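You operate a simulated robot arm through the tools that you are given. There is no shell and no other tool.

Carry out the task below with a simulated robot arm. There is one attempt and no reset: what you move stays moved.

## Task
Print the transfer slip and drop it in the orange tray.
Fine: take it from the teal rack; use the black slip printer, put it on line and leave it so; set its lever back to free.

The check looks at the end state, three seconds after you hand in, the way a careful person would. Anything else that was tipped, shoved, dropped, spilled or broken makes it a failure.

## Robot
A 7-joint arm with a two-finger parallel gripper, fixed in place. Base frame: the origin is on the floor under the middle of its stand, x ahead of it, y to its left, z up; the work surface is at about z = 780. Readings come in mm, rad, newtons and seconds.
It reaches about 1479 mm from its shoulder. Its first joint turns from -2.897 to 2.897 rad. Payload 4.4 kg.
The TCP is the grasp point between the finger pads, 23 mm short of the fingertips. In the tool frame z runs along the fingers and y along their closing line. Largest opening 94 mm; finger width 38, thickness 10; the body of the gripper, 54 by 96 mm, starts 39 mm behind the TCP.
Orientation is that of the tool frame in the base frame, as a unit quaternion [w, x, y, z]. With the fingers straight down and closing along the base's y, the tool's x points along the base's -x, its y along +y and its z along -z.

## Interface
- The arm moves only by the tool step_arm. Its argument "series" is a list of rows, each an object of numbers (a shift or turn left out is 0, a gripper value left out holds the last): "wx", "wy", "wz": the turn, a rotation vector about the tool's x, y, z in rad; "x", "y", "z": the shift along the tool's x, y, z in mm; "grip": the closure, from 0 (fully open) to 1 (shut). In form: [{"wx": .., "wy": .., "wz": .., "x": .., "y": .., "z": .., "grip": ..}, ...]. A call has 1 to 20 rows; each row is the pose to reach, as a shift and turn from the pose commanded when the call began, along the tool's axes at that moment. Each row takes 0.2 s and may step no farther than 50 mm and 0.15 rad from the row before; otherwise, or with a gripper value out of range, the whole call is refused. Where a pose cannot be reached the arm comes as near as it can. A force on the tool above 40 N (or 10 N above the force at the start of the call, whichever is more), or a blocked arm, ends the call early, and 0.2 s more pass. Each finger travels about 72 mm/s and halts on what it meets, pressing with about 30 N; the grip force reading is that of the motor and also rises with nothing between the fingers. The clock runs only during rows and for 0.2 s after the last one: add rows that repeat a pose to give the fingers time. The reply holds the time, the measured pose of the TCP, the force on the tool along the base axes, the opening and the grip force, in the units named above and with some noise, with the torque about the TCP (base axes, N m) and any sound that the robot's microphone picked up.
- Cameras (640 x 400 px; columns grow to the right, rows downward): "scene" is fixed at [402.2, 650.4, 1510.7]; the picture's right is [-0.43, -0.90, 0.00], its down [-0.72, 0.34, -0.60] and it looks along [0.55, -0.26, -0.80] (base axes); focal length 214 px, centre (320, 200). "wrist" rides on the gripper at [86, 16, -75] in the tool frame; the picture's right is [-0.18, 0.98, 0.00], its down [-0.58, -0.11, -0.81] and it looks along [-0.79, -0.15, 0.59] (tool axes); focal length 243 px, centre (320, 200). There is no depth. A picture from a camera that has moved, and an enlarged one, comes with that camera's place and axes in the base frame and with its lens.
- capture(camera): a new picture of that camera. The clock stands still meanwhile.
- inspect(camera, box): a new picture of the part [left, top, right, bottom] of that camera's present view, enlarged. The clock stands still meanwhile.
- close_job(): hands the job in; it is judged then, once.

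Nothing tells you positions but the pictures and the camera data. Unless the task says otherwise, let go and move clear before handing in.

The tools are called by a JSON object that holds its "op" and its "data". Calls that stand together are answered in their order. step_arm: Moves the arm, as the interface text tells. Its arguments: {"type":"object","properties":{"series":{"type":"array","items":{"type":"object","properties":{"wx":{"type":"number"},"wy":{"type":"number"},"wz":{"type":"number"},"x":{"type":"number"},"y":{"type":"number"},"z":{"type":"number"},"grip":{"type":"number"}}}}},"required":["series"]} The other tools are called the same way: capture (camera) takes a picture; inspect (camera, box) takes an enlarged picture of a part of a camera's view; close_job () hands the job in.

At the start:

```text
time_s: 0.0
tcp_pos: [588.6, 384.7, 1247.3]
tool_rot: [0.0, 0.001, 1.0, 0.0]
ft_force: [0.3, -0.4, 0.9]
torque: [0.0, 0.02, 0.02]
finger_gap: 93.9
gripper_force: 0.0
```

scene: 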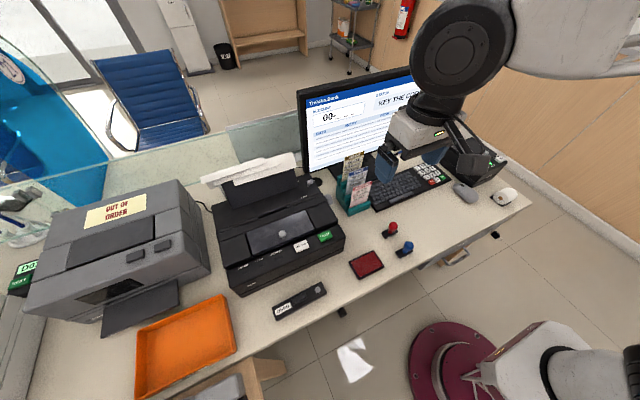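
wrist: 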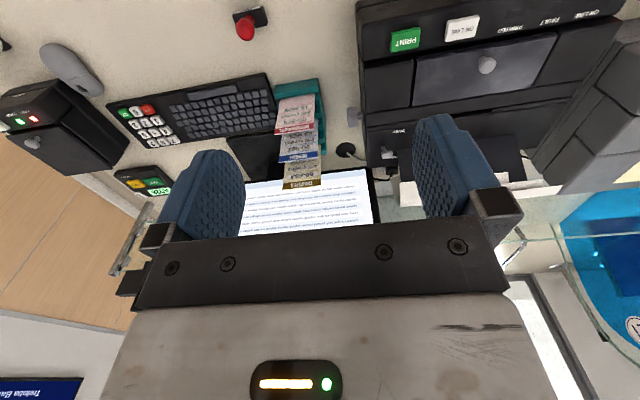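

I see a bank desk with a grey printer marked out of order, a black printer, a teal rack with slips, a monitor, a keyboard and an orange tray. I'll look closer at each before moving.

{"op": "inspect", "data": {"camera": "scene", "box": [190, 140, 390, 300]}}

{"op": "inspect", "data": {"camera": "scene", "box": [320, 140, 420, 220]}}

{"op": "inspect", "data": {"camera": "scene", "box": [290, 60, 530, 220]}}

{"op": "inspect", "data": {"camera": "wrist", "box": [340, 0, 640, 200]}}

{"op": "inspect", "data": {"camera": "wrist", "box": [240, 60, 400, 200]}}

```text
2.50 times, centred on (290, 220) of scene
camera zoom: at [402.2, 650.4, 1510.7], right [-0.43, -0.9, 0.0], down [-0.72, 0.34, -0.6], along [0.55, -0.26, -0.8], focal length 536 px, centre (395, 150)
```

zoom: 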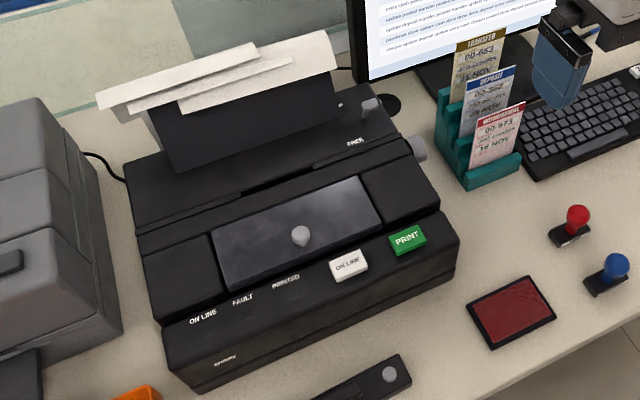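

```text
5.00 times, centred on (370, 180) of scene
camera zoom: at [402.2, 650.4, 1510.7], right [-0.43, -0.9, 0.0], down [-0.72, 0.34, -0.6], along [0.55, -0.26, -0.8], focal length 1072 px, centre (70, 300)
```

zoom: 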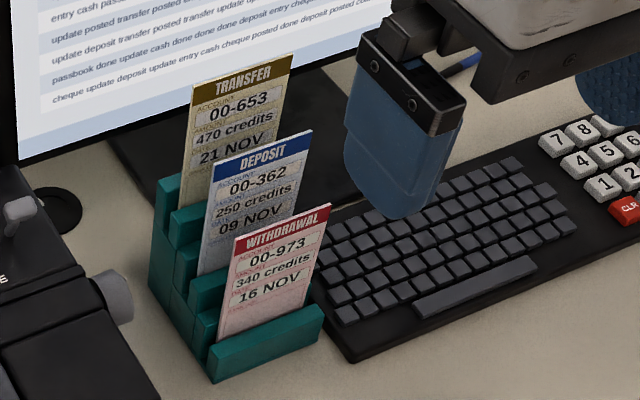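

```text
2.50 times, centred on (410, 140) of scene
camera zoom: at [402.2, 650.4, 1510.7], right [-0.43, -0.9, 0.0], down [-0.72, 0.34, -0.6], along [0.55, -0.26, -0.8], focal length 536 px, centre (95, 350)
```

zoom: 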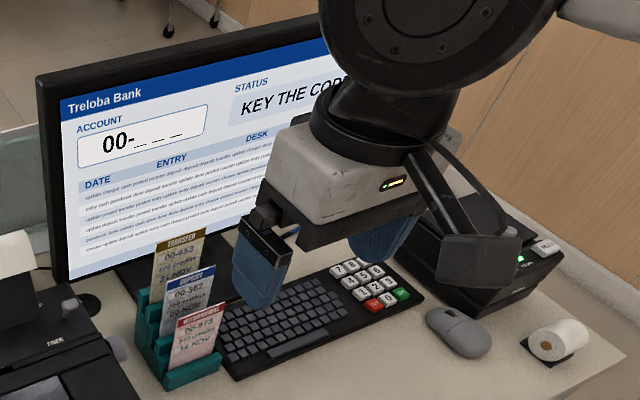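

```text
2.00 times, centred on (490, 100) of wrist
camera zoom: at [502.4, 399.9, 1322.6], right [0.18, 0.98, 0.0], down [0.58, -0.11, 0.81], along [0.79, -0.15, -0.59], focal length 485 px, centre (-20, 400)
```

zoom: 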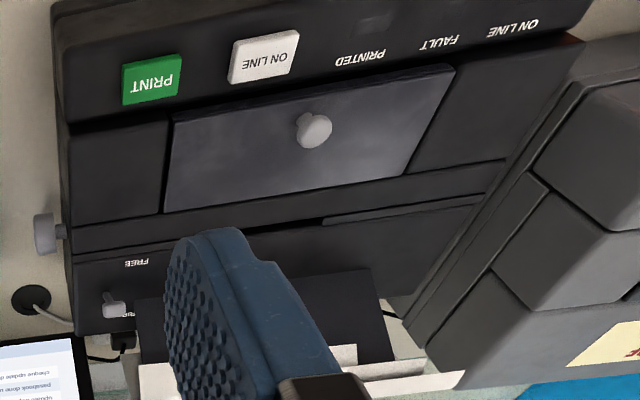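

```text
2.86 times, centred on (320, 130) of wrist
camera zoom: at [502.4, 399.9, 1322.6], right [0.18, 0.98, 0.0], down [0.58, -0.11, 0.81], along [0.79, -0.15, -0.59], focal length 693 px, centre (320, 400)
```

zoom: 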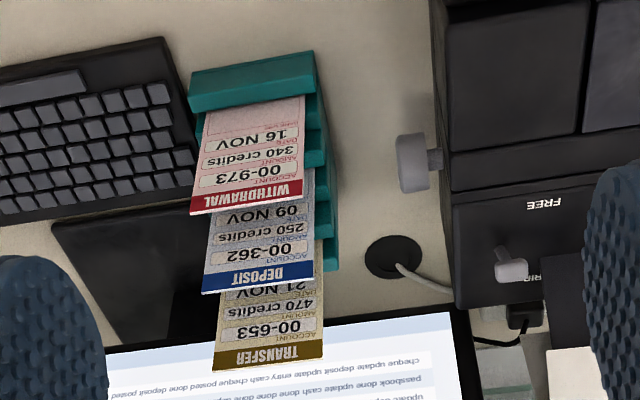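

The transfer slip (00-653) is at the back of the teal rack. The screen asks for a code, and the black printer has PRINT and ON LINE buttons, indicator lamps and a lever with a FREE label. I'll inspect the remaining details.

{"op": "inspect", "data": {"camera": "scene", "box": [260, 150, 360, 215]}}

{"op": "inspect", "data": {"camera": "scene", "box": [210, 210, 350, 330]}}

{"op": "inspect", "data": {"camera": "scene", "box": [300, 60, 430, 150]}}

{"op": "inspect", "data": {"camera": "scene", "box": [0, 180, 240, 400]}}

{"op": "inspect", "data": {"camera": "wrist", "box": [0, 40, 200, 220]}}

{"op": "inspect", "data": {"camera": "scene", "box": [400, 120, 540, 220]}}

```text
6.15 times, centred on (310, 182) of scene
camera zoom: at [402.2, 650.4, 1510.7], right [-0.43, -0.9, 0.0], down [-0.72, 0.34, -0.6], along [0.55, -0.26, -0.8], focal length 1320 px, centre (382, 308)
```

zoom: 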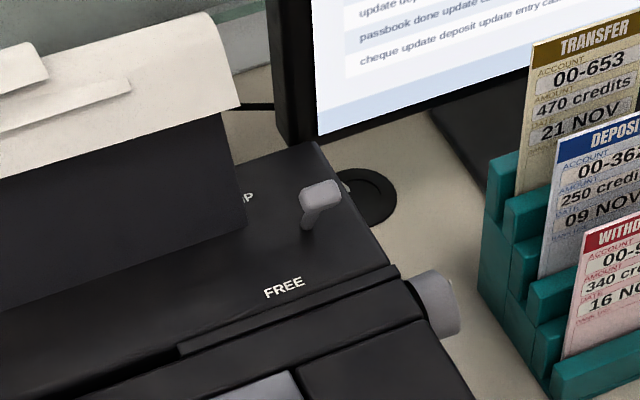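

```text
3.33 times, centred on (280, 270) of scene
camera zoom: at [402.2, 650.4, 1510.7], right [-0.43, -0.9, 0.0], down [-0.72, 0.34, -0.6], along [0.55, -0.26, -0.8], focal length 715 px, centre (453, -33)
```

zoom: 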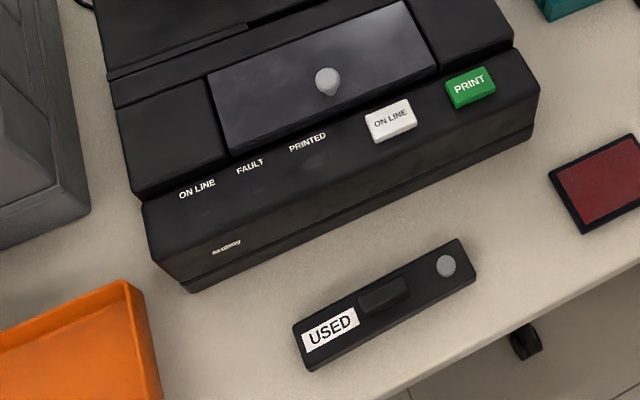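

```text
4.44 times, centred on (365, 105) of scene
camera zoom: at [402.2, 650.4, 1510.7], right [-0.43, -0.9, 0.0], down [-0.72, 0.34, -0.6], along [0.55, -0.26, -0.8], focal length 953 px, centre (120, 622)
```

zoom: 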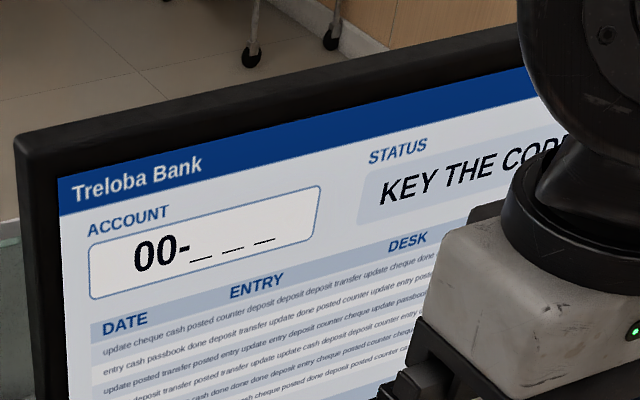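

```text
1.82 times, centred on (120, 290) of scene
camera zoom: at [402.2, 650.4, 1510.7], right [-0.43, -0.9, 0.0], down [-0.72, 0.34, -0.6], along [0.55, -0.26, -0.8], focal length 390 px, centre (684, 36)
```

zoom: 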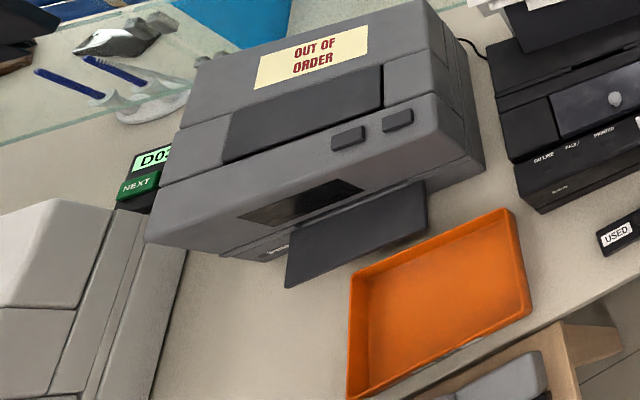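

```text
2.22 times, centred on (100, 130) of wrist
camera zoom: at [502.4, 399.9, 1322.6], right [0.18, 0.98, 0.0], down [0.58, -0.11, 0.81], along [0.79, -0.15, -0.59], focal length 539 px, centre (809, 356)
```

zoom: 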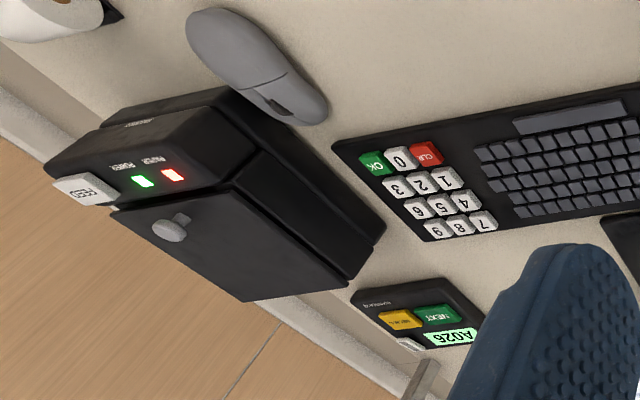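

```text
4.00 times, centred on (470, 170) of scene
camera zoom: at [402.2, 650.4, 1510.7], right [-0.43, -0.9, 0.0], down [-0.72, 0.34, -0.6], along [0.55, -0.26, -0.8], focal length 858 px, centre (-280, 320)
```

zoom: 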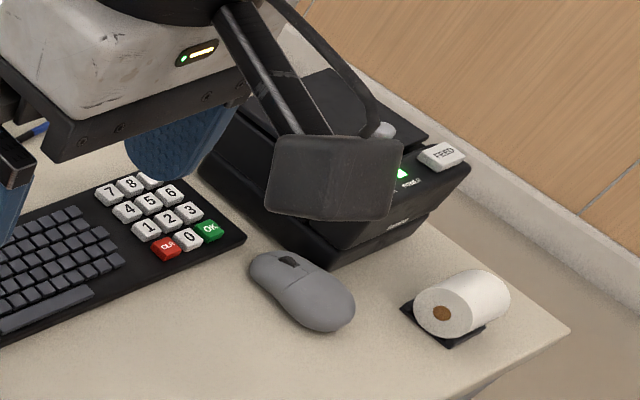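

Next I want closer views of the printer, so I'll raise the wrist camera over it with the arm kept high.

{"op": "step_arm", "data": {"series": [{"y": 45, "wy": 0.07}, {"y": 90, "wy": 0.14}, {"y": 135, "wy": 0.21}, {"y": 180, "wy": 0.28}, {"y": 225, "wy": 0.35}, {"y": 250, "wy": 0.42}, {"y": 250, "wy": 0.42}]}}

{"op": "capture", "data": {"camera": "wrist"}}

{"op": "capture", "data": {"camera": "scene"}}

```text
time_s: 1.6
tcp_pos: [590.4, 635.5, 1247.6]
tool_rot: [-0.208, -0.001, 0.978, 0.0]
ft_force: [1.0, -0.7, 0.1]
torque: [-0.02, 0.0, 0.03]
finger_gap: 94.0
gripper_force: 0.0
```

```text
taken
camera wrist: at [541.6, 650.8, 1350.4], right [0.17, 0.98, -0.08], down [0.86, -0.11, 0.5], along [0.48, -0.15, -0.86], focal length 243 px, centre (320, 200)
```

wrist: 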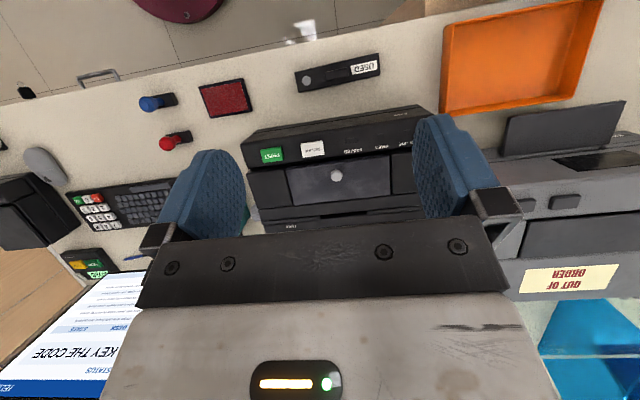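

```text
taken
```

scene: 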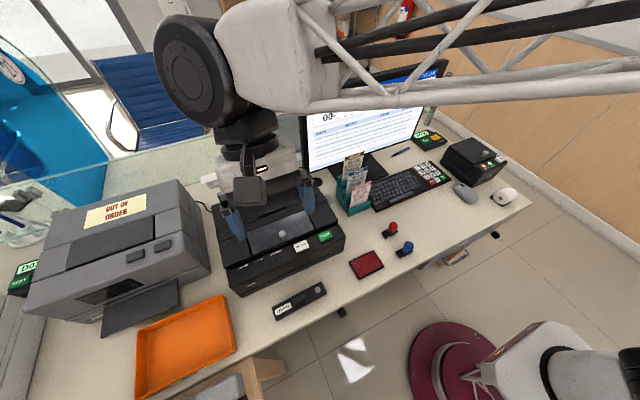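

The fingers block the lower half of that view. I'll level the tool again, a bit lower and further back, so the printer falls in the clear part of the picture.

{"op": "step_arm", "data": {"series": [{"x": -1, "y": -10, "z": 36, "wy": -0.14}, {"x": -3, "y": -20, "z": 72, "wy": -0.28}, {"x": -4.3, "y": -30, "z": 107.6, "wy": -0.42}, {"x": -4.3, "y": -30, "z": 107.6, "wy": -0.42}]}}

{"op": "capture", "data": {"camera": "wrist"}}

{"op": "inspect", "data": {"camera": "wrist", "box": [180, 0, 500, 200]}}

```text
time_s: 2.6
tcp_pos: [549.2, 604.6, 1147.3]
tool_rot: [0.001, -0.002, 1.0, 0.0]
ft_force: [0.4, 0.5, -1.2]
torque: [0.0, 0.01, 0.0]
finger_gap: 94.1
gripper_force: 0.1
```

```text
taken
camera wrist: at [461.7, 619.4, 1220.7], right [0.18, 0.98, 0.0], down [0.58, -0.11, 0.81], along [0.79, -0.15, -0.59], focal length 243 px, centre (320, 200)
```

wrist: 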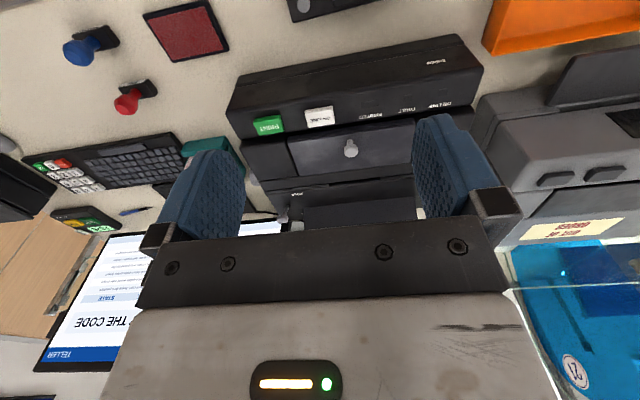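

```text
2.00 times, centred on (340, 100) of wrist
camera zoom: at [461.7, 619.4, 1220.7], right [0.18, 0.98, 0.0], down [0.58, -0.11, 0.81], along [0.79, -0.15, -0.59], focal length 485 px, centre (280, 400)
```

zoom: 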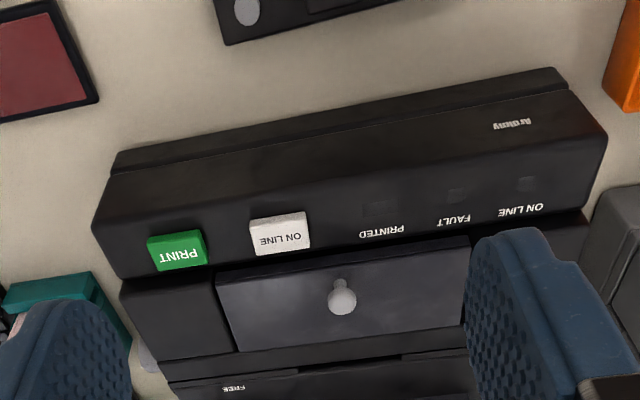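

The lamps on the printer are all dark. I'll move forward to see the rear slot, paper support and lever.

{"op": "step_arm", "data": {"series": [{"x": -50, "z": -10}, {"x": -100, "z": -20}, {"x": -130, "z": -20}, {"x": -130, "z": -20}]}}

{"op": "capture", "data": {"camera": "wrist"}}

{"op": "inspect", "data": {"camera": "wrist", "box": [180, 0, 500, 200]}}

```text
refused: row 1 steps farther than a row can; nothing moved
```

```text
taken
camera wrist: at [461.7, 619.4, 1220.7], right [0.18, 0.98, 0.0], down [0.58, -0.11, 0.81], along [0.79, -0.15, -0.59], focal length 243 px, centre (320, 200)
```

wrist: 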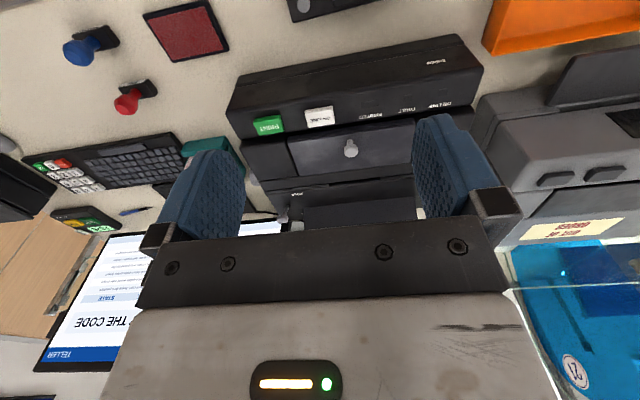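

```text
2.00 times, centred on (340, 100) of wrist
camera zoom: at [461.7, 619.4, 1220.7], right [0.18, 0.98, 0.0], down [0.58, -0.11, 0.81], along [0.79, -0.15, -0.59], focal length 485 px, centre (280, 400)
```

zoom: 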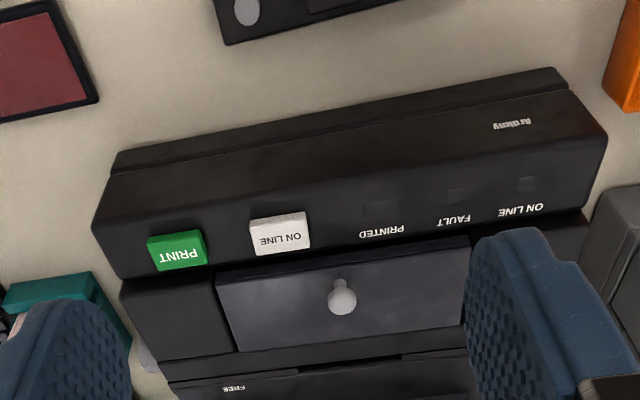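

The move was refused because one row stepped too far. I'll repeat it in smaller steps to see the rear of the printer.

{"op": "step_arm", "data": {"series": [{"x": -45, "z": -8}, {"x": -90, "z": -16}, {"x": -130, "z": -20}, {"x": -130, "z": -20}]}}

{"op": "capture", "data": {"camera": "wrist"}}

{"op": "inspect", "data": {"camera": "wrist", "box": [180, 0, 500, 200]}}

```text
time_s: 3.6
tcp_pos: [682.3, 605.2, 1168.3]
tool_rot: [0.0, -0.001, 1.0, 0.0]
ft_force: [-0.7, -0.5, 0.3]
torque: [0.05, 0.0, 0.01]
finger_gap: 93.9
gripper_force: 0.1
```

```text
taken
camera wrist: at [594.2, 620.2, 1242.8], right [0.18, 0.98, 0.0], down [0.58, -0.11, 0.81], along [0.79, -0.15, -0.59], focal length 243 px, centre (320, 200)
```

wrist: 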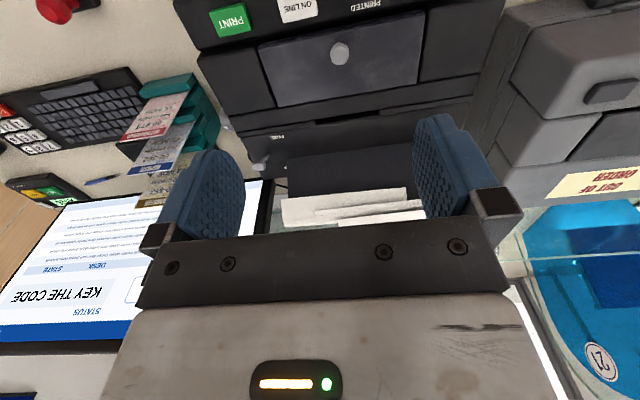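

```text
2.00 times, centred on (340, 100) of wrist
camera zoom: at [594.2, 620.2, 1242.8], right [0.18, 0.98, 0.0], down [0.58, -0.11, 0.81], along [0.79, -0.15, -0.59], focal length 485 px, centre (280, 400)
```

zoom: 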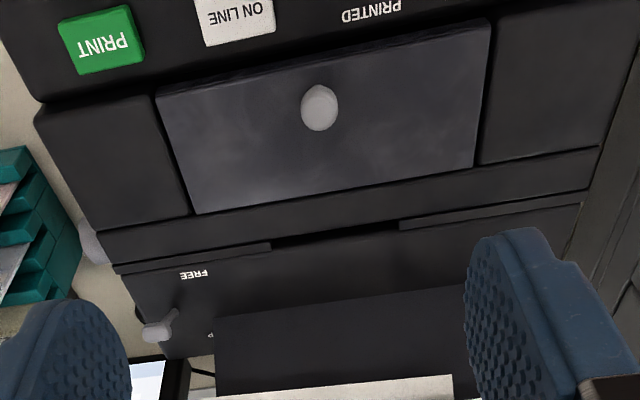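

I can see a slot in the seam between the cover section and the rear section, with raised strips on either side. I'll look at it from both cameras.

{"op": "inspect", "data": {"camera": "scene", "box": [200, 160, 350, 260]}}

{"op": "inspect", "data": {"camera": "wrist", "box": [220, 60, 420, 180]}}

{"op": "inspect", "data": {"camera": "wrist", "box": [100, 60, 260, 220]}}

```text
4.00 times, centred on (275, 210) of scene
camera zoom: at [402.2, 650.4, 1510.7], right [-0.43, -0.9, 0.0], down [-0.72, 0.34, -0.6], along [0.55, -0.26, -0.8], focal length 858 px, centre (500, 160)
```

zoom: 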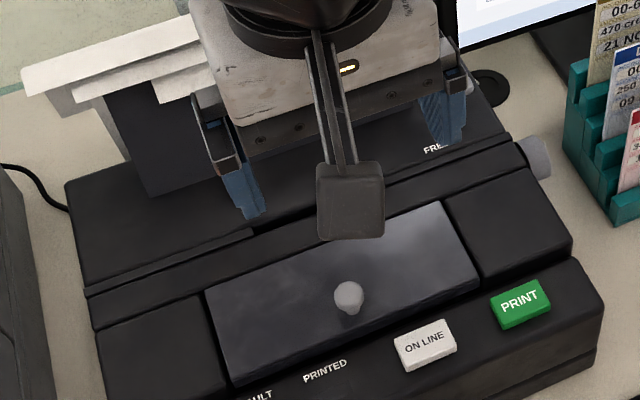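

```text
3.20 times, centred on (320, 120) of wrist
camera zoom: at [594.2, 620.2, 1242.8], right [0.18, 0.98, 0.0], down [0.58, -0.11, 0.81], along [0.79, -0.15, -0.59], focal length 776 px, centre (320, 456)
```

zoom: 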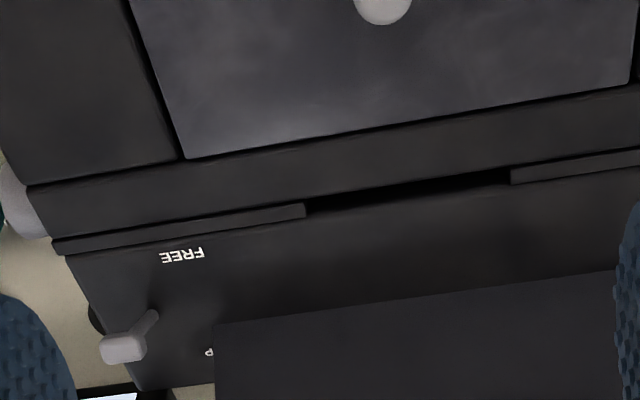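

```text
2.50 times, centred on (180, 140) of wrist
camera zoom: at [594.2, 620.2, 1242.8], right [0.18, 0.98, 0.0], down [0.58, -0.11, 0.81], along [0.79, -0.15, -0.59], focal length 606 px, centre (670, 350)
```

zoom: 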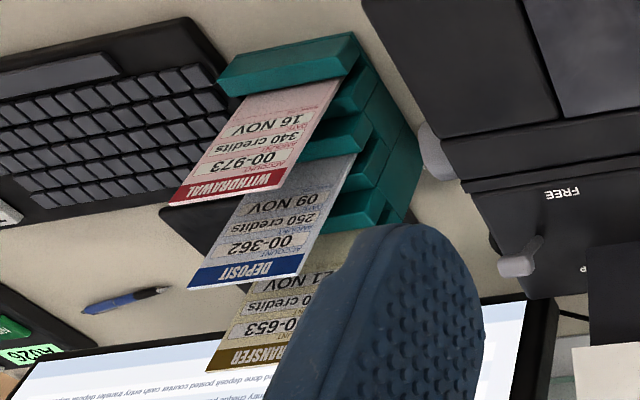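

The printer appears square to the axes, with its slot near (806, 617, 948). The lever leans toward FREE. The slips stand upright, with the TRANSFER top edge near (867, 295, 1015). Next I'll look at the keypad and the screen.

{"op": "step_arm", "data": {"series": [{"y": -49, "z": 5}, {"y": -98, "z": 10}, {"y": -147, "z": 15}, {"y": -196, "z": 20}, {"y": -245, "z": 25}, {"y": -294, "z": 30}, {"y": -343, "z": 35}, {"y": -392, "z": 40}, {"y": -441, "z": 45}, {"y": -490, "z": 50}, {"y": -539, "z": 55}, {"y": -588, "z": 60}, {"y": -637, "z": 65}, {"y": -680, "z": 70}, {"y": -680, "z": 70}]}}

{"op": "capture", "data": {"camera": "wrist"}}

{"op": "capture", "data": {"camera": "scene"}}

{"op": "inspect", "data": {"camera": "wrist", "box": [200, 0, 440, 150]}}

```text
time_s: 6.8
tcp_pos: [679.1, -77.1, 1096.8]
tool_rot: [0.0, 0.001, 1.0, 0.0]
ft_force: [-0.1, 0.5, -0.2]
torque: [0.03, -0.06, -0.02]
finger_gap: 94.1
gripper_force: 0.1
```

```text
taken
camera wrist: at [592.0, -60.9, 1171.8], right [0.18, 0.98, 0.0], down [0.58, -0.11, 0.81], along [0.79, -0.15, -0.59], focal length 243 px, centre (320, 200)
```

wrist: 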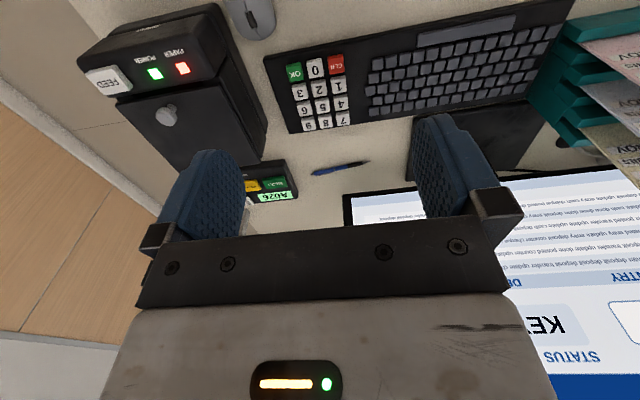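

```text
taken
```

scene: 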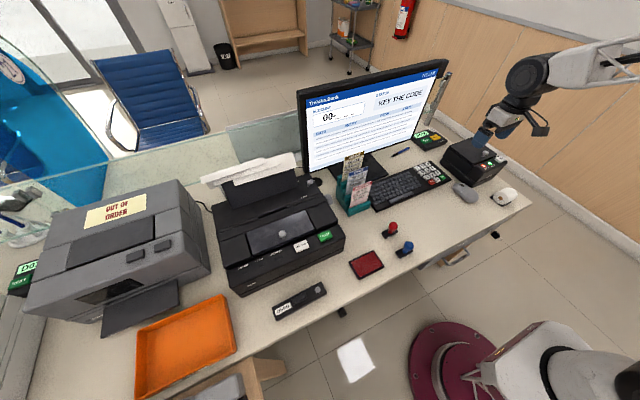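

```text
2.67 times, centred on (320, 75) of wrist
camera zoom: at [592.0, -60.9, 1171.8], right [0.18, 0.98, 0.0], down [0.58, -0.11, 0.81], along [0.79, -0.15, -0.59], focal length 647 px, centre (320, 533)
```

zoom: 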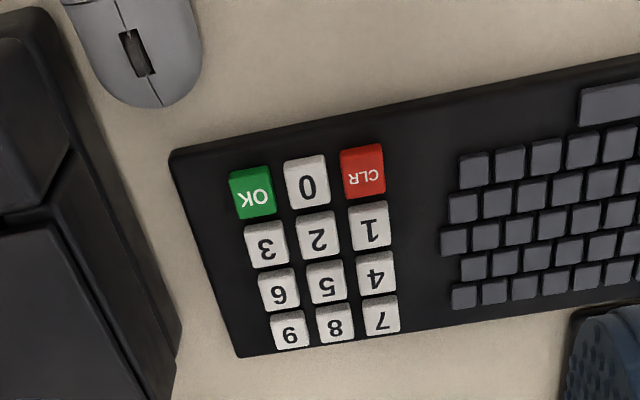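

The keypad is clear: the keys are about 31 mm apart with tops near z 807, and 6, 5, 3 and OK are all located. I'll close the gripper and check the fingertip shape before pressing.

{"op": "step_arm", "data": {"series": [{"grip": 1}, {"grip": 1}, {"grip": 1}, {"grip": 1}, {"grip": 1}]}}

{"op": "inspect", "data": {"camera": "scene", "box": [460, 100, 560, 165]}}

{"op": "capture", "data": {"camera": "wrist"}}

{"op": "inspect", "data": {"camera": "scene", "box": [290, 50, 460, 160]}}

```text
time_s: 8.0
tcp_pos: [679.9, -76.1, 1097.9]
tool_rot: [0.0, 0.0, 1.0, 0.0]
ft_force: [0.1, -0.1, 0.2]
torque: [-0.03, 0.0, 0.02]
finger_gap: 0.0
gripper_force: 30.2
```

```text
6.15 times, centred on (510, 132) of scene
camera zoom: at [402.2, 650.4, 1510.7], right [-0.43, -0.9, 0.0], down [-0.72, 0.34, -0.6], along [0.55, -0.26, -0.8], focal length 1320 px, centre (-849, 615)
```

zoom: 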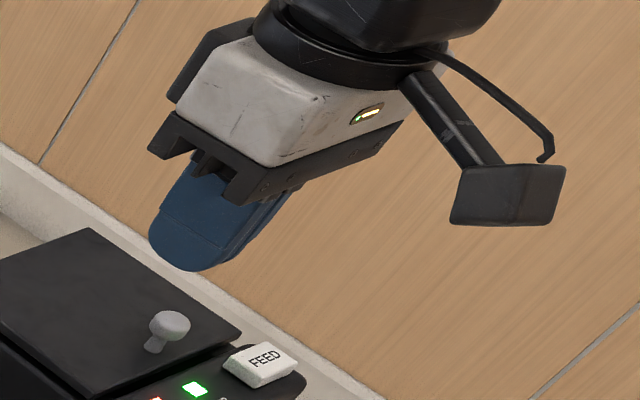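

```text
taken
camera wrist: at [592.1, -60.4, 1171.9], right [0.18, 0.98, 0.0], down [0.58, -0.11, 0.81], along [0.79, -0.15, -0.59], focal length 243 px, centre (320, 200)
```

wrist: 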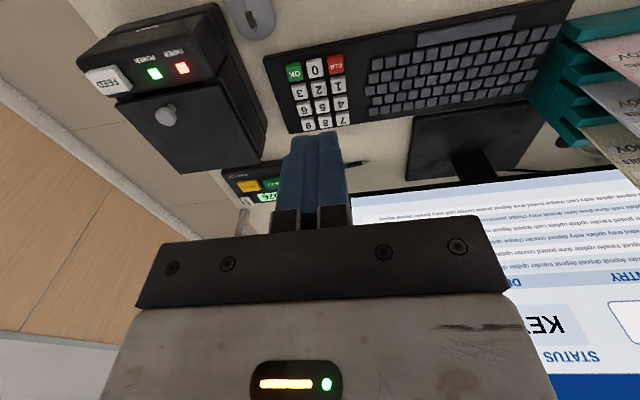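

```text
3.64 times, centred on (375, 105) of scene
camera zoom: at [402.2, 650.4, 1510.7], right [-0.43, -0.9, 0.0], down [-0.72, 0.34, -0.6], along [0.55, -0.26, -0.8], focal length 780 px, centre (120, 546)
```

zoom: 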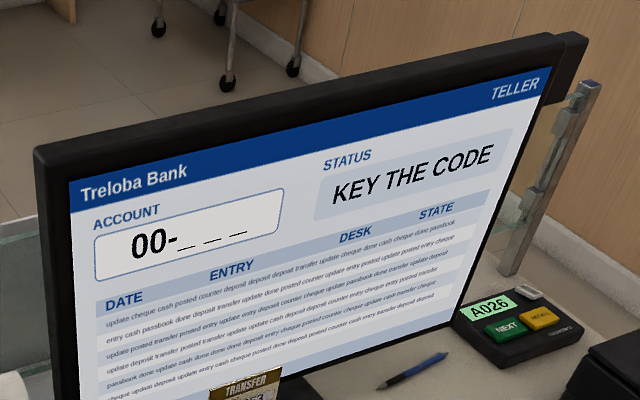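

The closed fingers make a compact, rounded tip about 20 mm thick, which fits the 26 mm keys. I'll move above key 6 and check alignment before pressing.

{"op": "step_arm", "data": {"series": [{"x": -24, "y": -9, "z": 37, "grip": 1}, {"x": -48, "y": -18, "z": 74}, {"x": -72, "y": -27, "z": 111}, {"x": -96, "y": -37, "z": 148}, {"x": -120, "y": -46, "z": 185}, {"x": -143, "y": -55, "z": 220}, {"x": -143, "y": -55, "z": 245}, {"x": -143, "y": -55, "z": 245}]}}

{"op": "capture", "data": {"camera": "wrist"}}

{"op": "inspect", "data": {"camera": "scene", "box": [360, 120, 520, 220]}}

```text
time_s: 9.8
tcp_pos: [824.4, -130.8, 852.5]
tool_rot: [0.0, 0.0, 1.0, 0.0]
ft_force: [0.4, 0.1, 0.1]
torque: [0.02, 0.03, 0.03]
finger_gap: 0.0
gripper_force: 29.7
```

```text
taken
camera wrist: at [735.6, -115.6, 926.5], right [0.18, 0.98, 0.0], down [0.58, -0.11, 0.81], along [0.79, -0.15, -0.59], focal length 243 px, centre (320, 200)
```

wrist: 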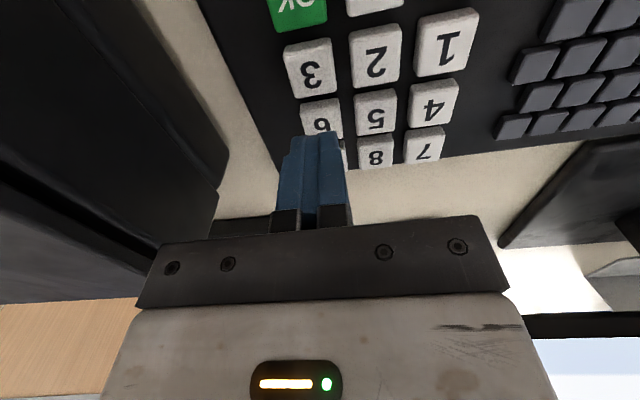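

```text
4.00 times, centred on (440, 170) of scene
camera zoom: at [402.2, 650.4, 1510.7], right [-0.43, -0.9, 0.0], down [-0.72, 0.34, -0.6], along [0.55, -0.26, -0.8], focal length 858 px, centre (-160, 320)
```

zoom: 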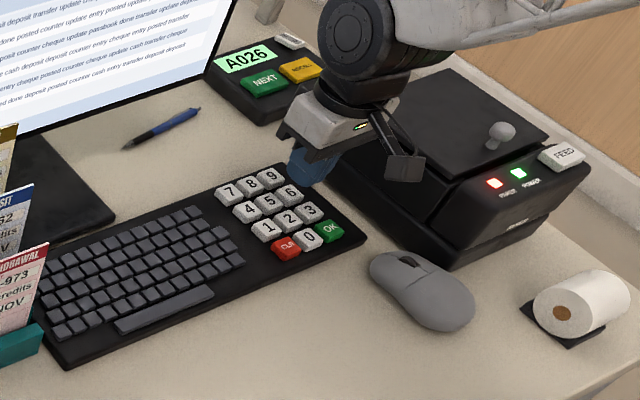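

The tip is right over key 6. I'll descend gently and watch the force and sounds.

{"op": "step_arm", "data": {"series": [{"z": 10}, {"z": 17}, {"z": 19}, {"z": 21}, {"z": 23}, {"z": 24}]}}

{"op": "inspect", "data": {"camera": "scene", "box": [290, 50, 460, 160]}}

```text
time_s: 11.2
tcp_pos: [823.0, -130.2, 829.7]
tool_rot: [0.0, 0.001, 1.0, 0.0]
ft_force: [1.5, 0.3, 2.1]
torque: [0.02, 0.0, 0.04]
finger_gap: 0.2
gripper_force: 30.3
```

```text
3.64 times, centred on (375, 105) of scene
camera zoom: at [402.2, 650.4, 1510.7], right [-0.43, -0.9, 0.0], down [-0.72, 0.34, -0.6], along [0.55, -0.26, -0.8], focal length 780 px, centre (120, 546)
```

zoom: 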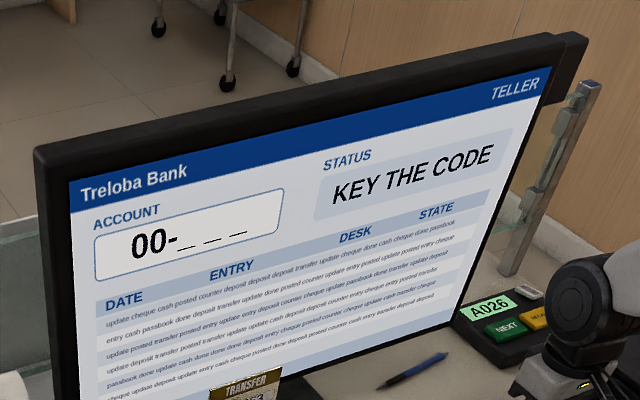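

I've touched the key with about 2 N. I'll press a little deeper.

{"op": "step_arm", "data": {"series": [{"z": 1}, {"z": 2}, {"z": 3}]}}

{"op": "inspect", "data": {"camera": "scene", "box": [290, 50, 460, 160]}}

```text
time_s: 12.0
tcp_pos: [821.7, -130.5, 826.8]
tool_rot: [0.0, 0.0, 1.0, 0.0]
ft_force: [-1.8, -2.6, 5.1]
torque: [-0.03, 0.12, -0.02]
finger_gap: 0.2
gripper_force: 29.6
heard: click, click
```

```text
3.64 times, centred on (375, 105) of scene
camera zoom: at [402.2, 650.4, 1510.7], right [-0.43, -0.9, 0.0], down [-0.72, 0.34, -0.6], along [0.55, -0.26, -0.8], focal length 780 px, centre (120, 546)
```

zoom: 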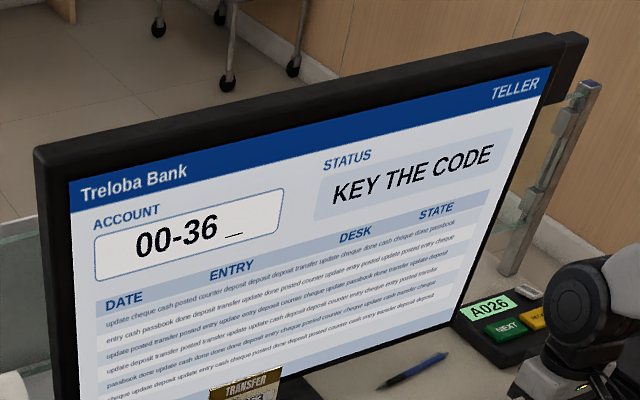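

Two keys registered (3 and 6), because the finger is too wide along x. I'll lift, tilt the gripper so only one corner presses, and clear with CLR.

{"op": "step_arm", "data": {"series": [{"z": -30}, {"z": -40, "x": 20, "y": 20, "wy": -0.1}, {"z": -40, "x": 40, "y": 40, "wy": -0.2}, {"z": -40, "x": 59, "y": 61, "wy": -0.3}, {"z": -30, "x": 59, "y": 61, "wy": -0.3}, {"z": -30, "x": 59, "y": 61, "wy": -0.3}]}}

{"op": "capture", "data": {"camera": "wrist"}}

{"op": "inspect", "data": {"camera": "scene", "box": [380, 140, 480, 205]}}

{"op": "inspect", "data": {"camera": "scene", "box": [290, 50, 460, 160]}}

```text
time_s: 13.4
tcp_pos: [763.1, -69.5, 857.9]
tool_rot: [0.15, 0.0, 0.989, -0.001]
ft_force: [-0.1, 0.0, 0.6]
torque: [0.02, -0.04, -0.02]
finger_gap: 0.3
gripper_force: 29.9
```

```text
taken
camera wrist: at [657.8, -54.1, 902.8], right [0.18, 0.98, 0.05], down [0.32, -0.11, 0.94], along [0.93, -0.15, -0.33], focal length 243 px, centre (320, 200)
```

wrist: 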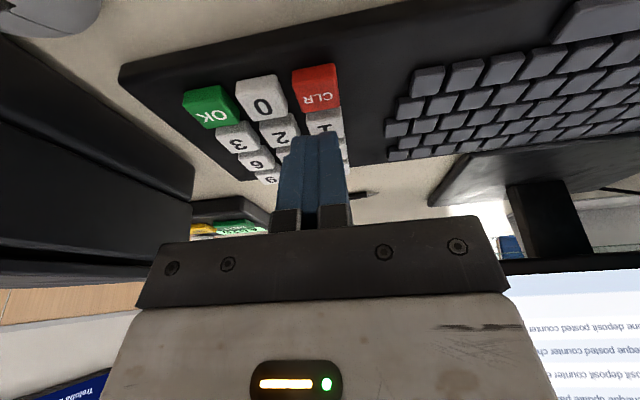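

```text
6.15 times, centred on (430, 172) of scene
camera zoom: at [402.2, 650.4, 1510.7], right [-0.43, -0.9, 0.0], down [-0.72, 0.34, -0.6], along [0.55, -0.26, -0.8], focal length 1320 px, centre (-357, 369)
```

zoom: 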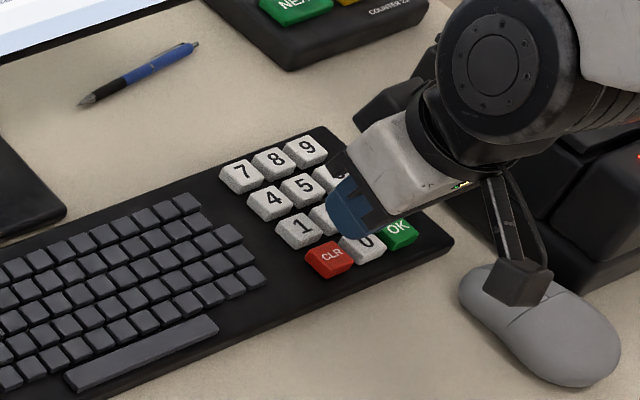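

```text
3.64 times, centred on (375, 105) of scene
camera zoom: at [402.2, 650.4, 1510.7], right [-0.43, -0.9, 0.0], down [-0.72, 0.34, -0.6], along [0.55, -0.26, -0.8], focal length 780 px, centre (120, 546)
```

zoom: 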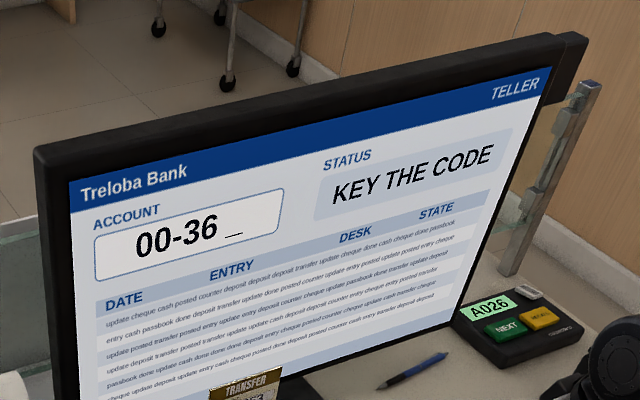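

The corner now points down over CLR. I'll press down.

{"op": "step_arm", "data": {"series": [{"x": 4.4, "z": 14.3}, {"x": 6.5, "z": 21}, {"x": 7.4, "z": 23.9}, {"x": 8.0, "z": 25.8}, {"x": 8.3, "z": 26.7}, {"x": 8.6, "z": 27.7}]}}

{"op": "inspect", "data": {"camera": "scene", "box": [290, 50, 460, 160]}}

```text
time_s: 14.8
tcp_pos: [763.5, -68.1, 828.6]
tool_rot: [0.15, 0.0, 0.989, 0.0]
ft_force: [-6.0, -3.1, 12.6]
torque: [-0.08, 0.29, 0.07]
finger_gap: 0.2
gripper_force: 29.9
heard: click
```

```text
3.64 times, centred on (375, 105) of scene
camera zoom: at [402.2, 650.4, 1510.7], right [-0.43, -0.9, 0.0], down [-0.72, 0.34, -0.6], along [0.55, -0.26, -0.8], focal length 780 px, centre (120, 546)
```

zoom: 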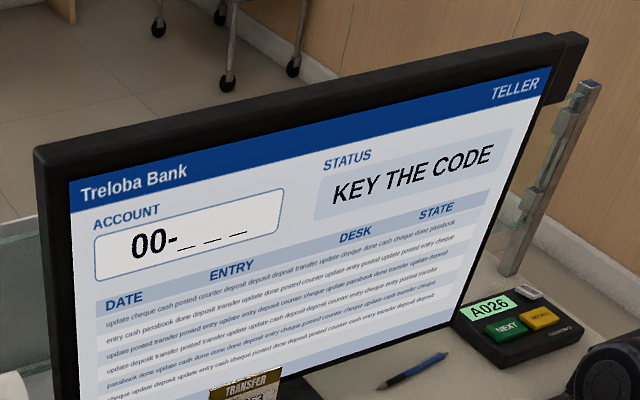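

The entry is cleared. Now key 6 with the tilted corner.

{"op": "step_arm", "data": {"series": [{"x": -7.4, "z": -23.9}, {"x": -36, "y": -31, "z": -15}, {"x": -64.7, "y": -61.5, "z": -6.2}, {"x": -64.7, "y": -61.5, "z": -6.2}, {"x": -59.7, "y": -61.5, "z": 10.1}, {"x": -58.2, "y": -61.5, "z": 14.8}, {"x": -57.6, "y": -61.5, "z": 16.8}, {"x": -57.4, "y": -61.5, "z": 17.2}]}}

{"op": "inspect", "data": {"camera": "scene", "box": [290, 50, 460, 160]}}

```text
time_s: 16.6
tcp_pos: [824.3, -130.4, 827.8]
tool_rot: [0.149, 0.0, 0.989, -0.001]
ft_force: [-2.5, 7.5, 10.3]
torque: [0.15, 0.22, -0.04]
finger_gap: 0.0
gripper_force: 29.7
heard: click
```

```text
3.64 times, centred on (375, 105) of scene
camera zoom: at [402.2, 650.4, 1510.7], right [-0.43, -0.9, 0.0], down [-0.72, 0.34, -0.6], along [0.55, -0.26, -0.8], focal length 780 px, centre (120, 546)
```

zoom: 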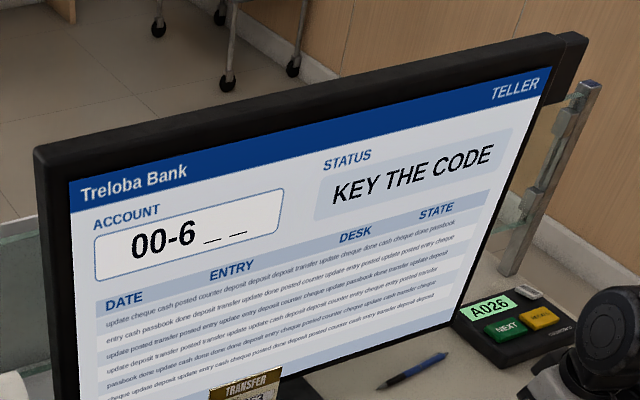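

"6" is entered. Next key 5, 31 mm to +y.

{"op": "step_arm", "data": {"series": [{"x": -5.9, "z": -19.1}, {"x": -5.9, "y": 15, "z": -19.1}, {"x": -5.9, "y": 31, "z": -19.1}, {"x": -5.9, "y": 31, "z": -19.1}, {"x": -2.4, "y": 31, "z": -7.6}, {"x": -1.2, "y": 31, "z": -3.8}, {"x": -0.6, "y": 31, "z": -1.9}, {"x": 0, "y": 31, "z": 0}]}}

{"op": "inspect", "data": {"camera": "scene", "box": [290, 50, 460, 160]}}

```text
time_s: 18.4
tcp_pos: [825.1, -99.9, 829.1]
tool_rot: [0.15, 0.0, 0.989, -0.001]
ft_force: [-1.8, -1.7, 6.8]
torque: [0.0, 0.11, 0.02]
finger_gap: 0.0
gripper_force: 30.2
heard: click
```

```text
3.64 times, centred on (375, 105) of scene
camera zoom: at [402.2, 650.4, 1510.7], right [-0.43, -0.9, 0.0], down [-0.72, 0.34, -0.6], along [0.55, -0.26, -0.8], focal length 780 px, centre (120, 546)
```

zoom: 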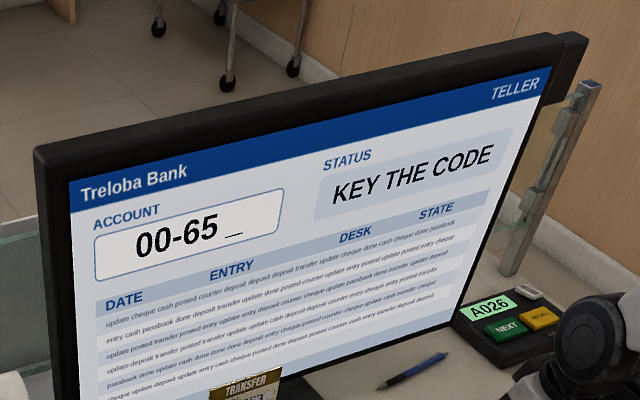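

"65" is showing. Next key 3.

{"op": "step_arm", "data": {"series": [{"x": -5.9, "z": -19.1}, {"x": 8.4, "y": -15, "z": -23.5}, {"x": 23.7, "y": -31, "z": -28.3}, {"x": 23.7, "y": -31, "z": -28.3}, {"x": 27.2, "y": -31, "z": -16.8}, {"x": 28.4, "y": -31, "z": -13.0}, {"x": 29.0, "y": -31, "z": -11.1}, {"x": 29.6, "y": -31, "z": -9.2}]}}

{"op": "inspect", "data": {"camera": "scene", "box": [290, 50, 460, 160]}}

```text
time_s: 20.2
tcp_pos: [792.0, -130.4, 828.4]
tool_rot: [0.149, -0.001, 0.989, 0.001]
ft_force: [-3.8, -4.4, 7.4]
torque: [-0.17, 0.18, 0.05]
finger_gap: 0.0
gripper_force: 30.2
heard: click
```

```text
3.64 times, centred on (375, 105) of scene
camera zoom: at [402.2, 650.4, 1510.7], right [-0.43, -0.9, 0.0], down [-0.72, 0.34, -0.6], along [0.55, -0.26, -0.8], focal length 780 px, centre (120, 546)
```

zoom: 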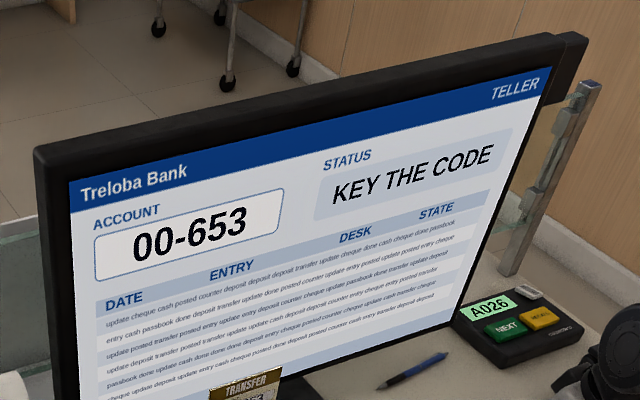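

The account shows 00-653. Now OK, one row nearer.

{"op": "step_arm", "data": {"series": [{"x": -5.9, "z": -19.1}, {"x": 8.4, "y": 0, "z": -23.5}, {"x": 23.7, "y": 0, "z": -28.3}, {"x": 23.7, "y": 0, "z": -28.3}, {"x": 27.2, "y": 0, "z": -16.8}, {"x": 28.4, "y": 0, "z": -13.0}, {"x": 29.0, "y": 0, "z": -11.1}, {"x": 29.6, "y": 0, "z": -9.2}]}}

{"op": "inspect", "data": {"camera": "scene", "box": [290, 50, 460, 160]}}

{"op": "capture", "data": {"camera": "scene"}}

```text
time_s: 22.0
tcp_pos: [761.7, -131.4, 828.9]
tool_rot: [0.15, 0.001, 0.989, -0.001]
ft_force: [1.5, -3.0, 7.9]
torque: [-0.11, 0.07, 0.01]
finger_gap: 0.0
gripper_force: 29.7
heard: click
```

```text
3.64 times, centred on (375, 105) of scene
camera zoom: at [402.2, 650.4, 1510.7], right [-0.43, -0.9, 0.0], down [-0.72, 0.34, -0.6], along [0.55, -0.26, -0.8], focal length 780 px, centre (120, 546)
```

zoom: 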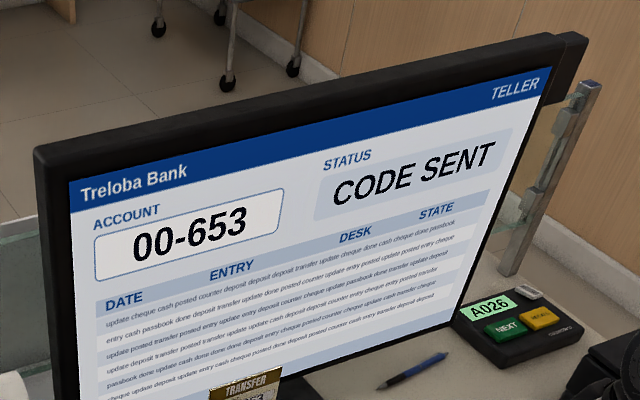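

```text
taken
```

scene: 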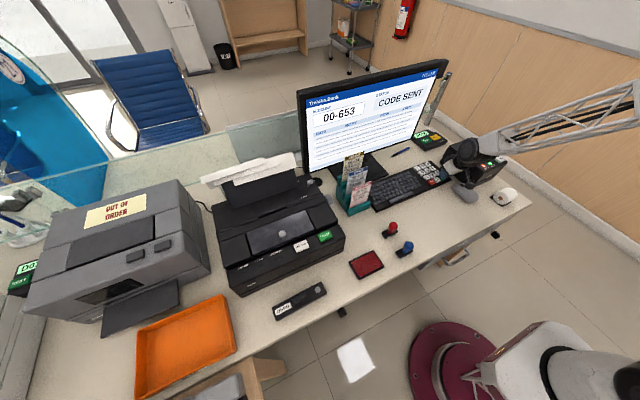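

The screen now reads "CODE SENT". Next I'll lift away, level the tool, and rotate it 90° so the fingers close along x. That suits both the printer buttons and the slip.

{"op": "step_arm", "data": {"series": [{"x": -7.4, "z": -23.9}, {"x": -3.7, "z": -68, "wy": 0.08}, {"x": 0, "z": -112, "wy": 0.16}, {"x": 3.5, "z": -150, "wy": 0.24}, {"x": 7.1, "z": -180, "wy": 0.3}, {"x": 7.1, "z": -180, "wy": 0.3}]}}

```text
time_s: 23.4
tcp_pos: [702.5, -129.9, 999.0]
tool_rot: [0.0, 0.0, 1.0, 0.0]
ft_force: [0.2, 0.1, 0.2]
torque: [0.04, 0.0, 0.0]
finger_gap: 0.0
gripper_force: 30.5
```

{"op": "step_arm", "data": {"series": [{"x": 2, "y": 44, "z": -8, "wz": -0.1}, {"x": 4, "y": 89, "z": -16, "wz": -0.2}, {"x": 6, "y": 133, "z": -24, "wz": -0.3}, {"x": 8, "y": 178, "z": -32, "wz": -0.4}, {"x": 10, "y": 222, "z": -40, "wz": -0.5}, {"x": 12, "y": 267, "z": -48, "wz": -0.6}, {"x": 14, "y": 311, "z": -54, "wz": -0.7}, {"x": 16, "y": 355, "z": -58, "wz": -0.8}, {"x": 18, "y": 400, "z": -60, "wz": -0.9}, {"x": 20, "y": 444, "z": -61, "wz": -1.0}, {"x": 22, "y": 489, "z": -61, "wz": -1.1}, {"x": 24, "y": 533, "z": -61, "wz": -1.2}, {"x": 26, "y": 578, "z": -61, "wz": -1.3}, {"x": 28, "y": 622, "z": -61, "wz": -1.42}, {"x": 30, "y": 667, "z": -61, "wz": -1.53}, {"x": 30.5, "y": 711, "z": -61, "wz": -1.5708}, {"x": 30.5, "y": 711, "z": -61, "wz": -1.5708}]}}

{"op": "capture", "data": {"camera": "wrist"}}

{"op": "capture", "data": {"camera": "scene"}}

```text
time_s: 27.0
tcp_pos: [673.0, 578.9, 1058.8]
tool_rot: [0.001, 0.708, -0.707, 0.0]
ft_force: [0.1, 0.2, 0.1]
torque: [-0.06, -0.01, 0.01]
finger_gap: 0.2
gripper_force: 30.1
```

```text
taken
camera wrist: at [656.9, 492.2, 1133.5], right [-0.98, 0.18, 0.0], down [0.11, 0.58, 0.81], along [0.15, 0.79, -0.59], focal length 243 px, centre (320, 200)
```

wrist: 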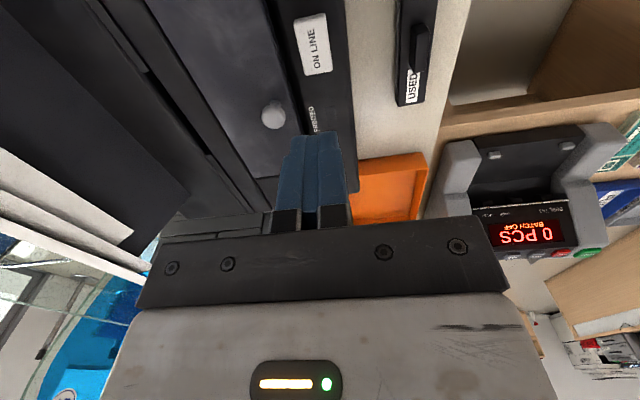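

```text
taken
```

scene: 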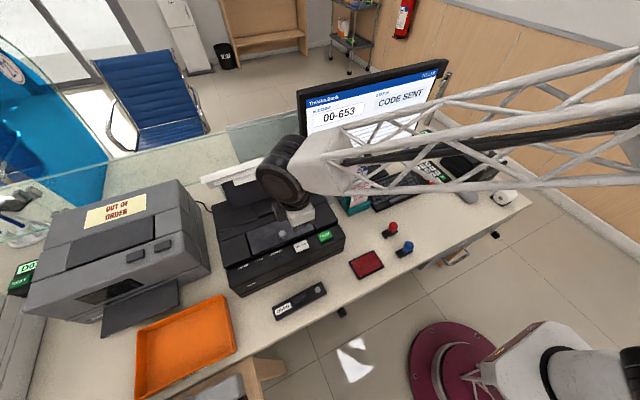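

The arm is above the ON LINE button with its thin side along x. My corrected estimates put ON LINE at (679, 578, 908), PRINT at (680, 500, 904) and the slot at x ≈ 828. I'll lower onto ON LINE.

{"op": "step_arm", "data": {"series": [{"y": -3, "z": 40}, {"y": -6, "z": 80}, {"y": -6, "z": 110}, {"y": -6, "z": 118}, {"y": -6, "z": 118}]}}

{"op": "capture", "data": {"camera": "wrist"}}

{"op": "inspect", "data": {"camera": "scene", "box": [220, 180, 360, 300]}}

```text
time_s: 28.2
tcp_pos: [677.5, 579.6, 941.0]
tool_rot: [0.0, 0.708, -0.707, 0.001]
ft_force: [0.7, 0.0, 0.1]
torque: [0.0, 0.02, 0.02]
finger_gap: 0.0
gripper_force: 29.7
```

```text
taken
camera wrist: at [660.7, 492.9, 1014.7], right [-0.98, 0.18, 0.0], down [0.11, 0.58, 0.81], along [0.15, 0.79, -0.59], focal length 243 px, centre (320, 200)
```

wrist: 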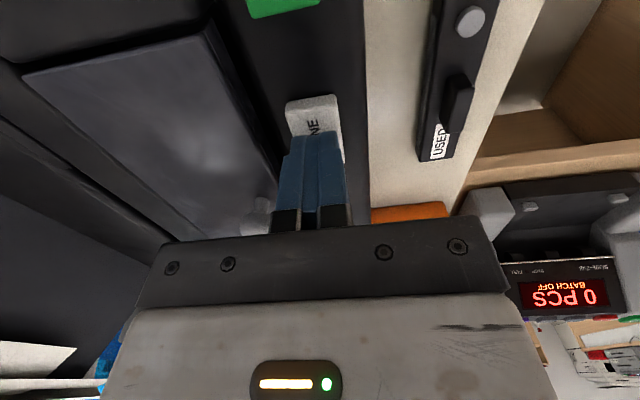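

```text
3.33 times, centred on (290, 240) of scene
camera zoom: at [402.2, 650.4, 1510.7], right [-0.43, -0.9, 0.0], down [-0.72, 0.34, -0.6], along [0.55, -0.26, -0.8], focal length 715 px, centre (420, 67)
```

zoom: 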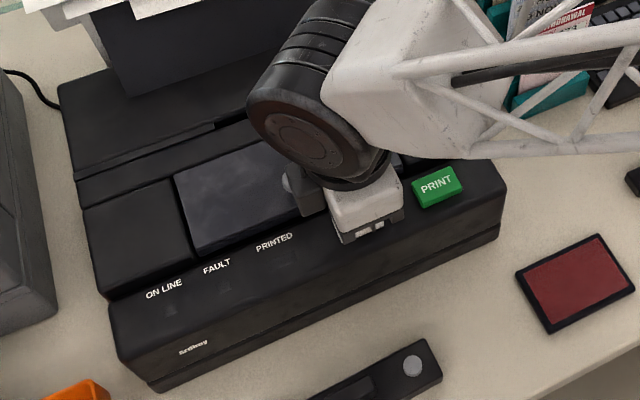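

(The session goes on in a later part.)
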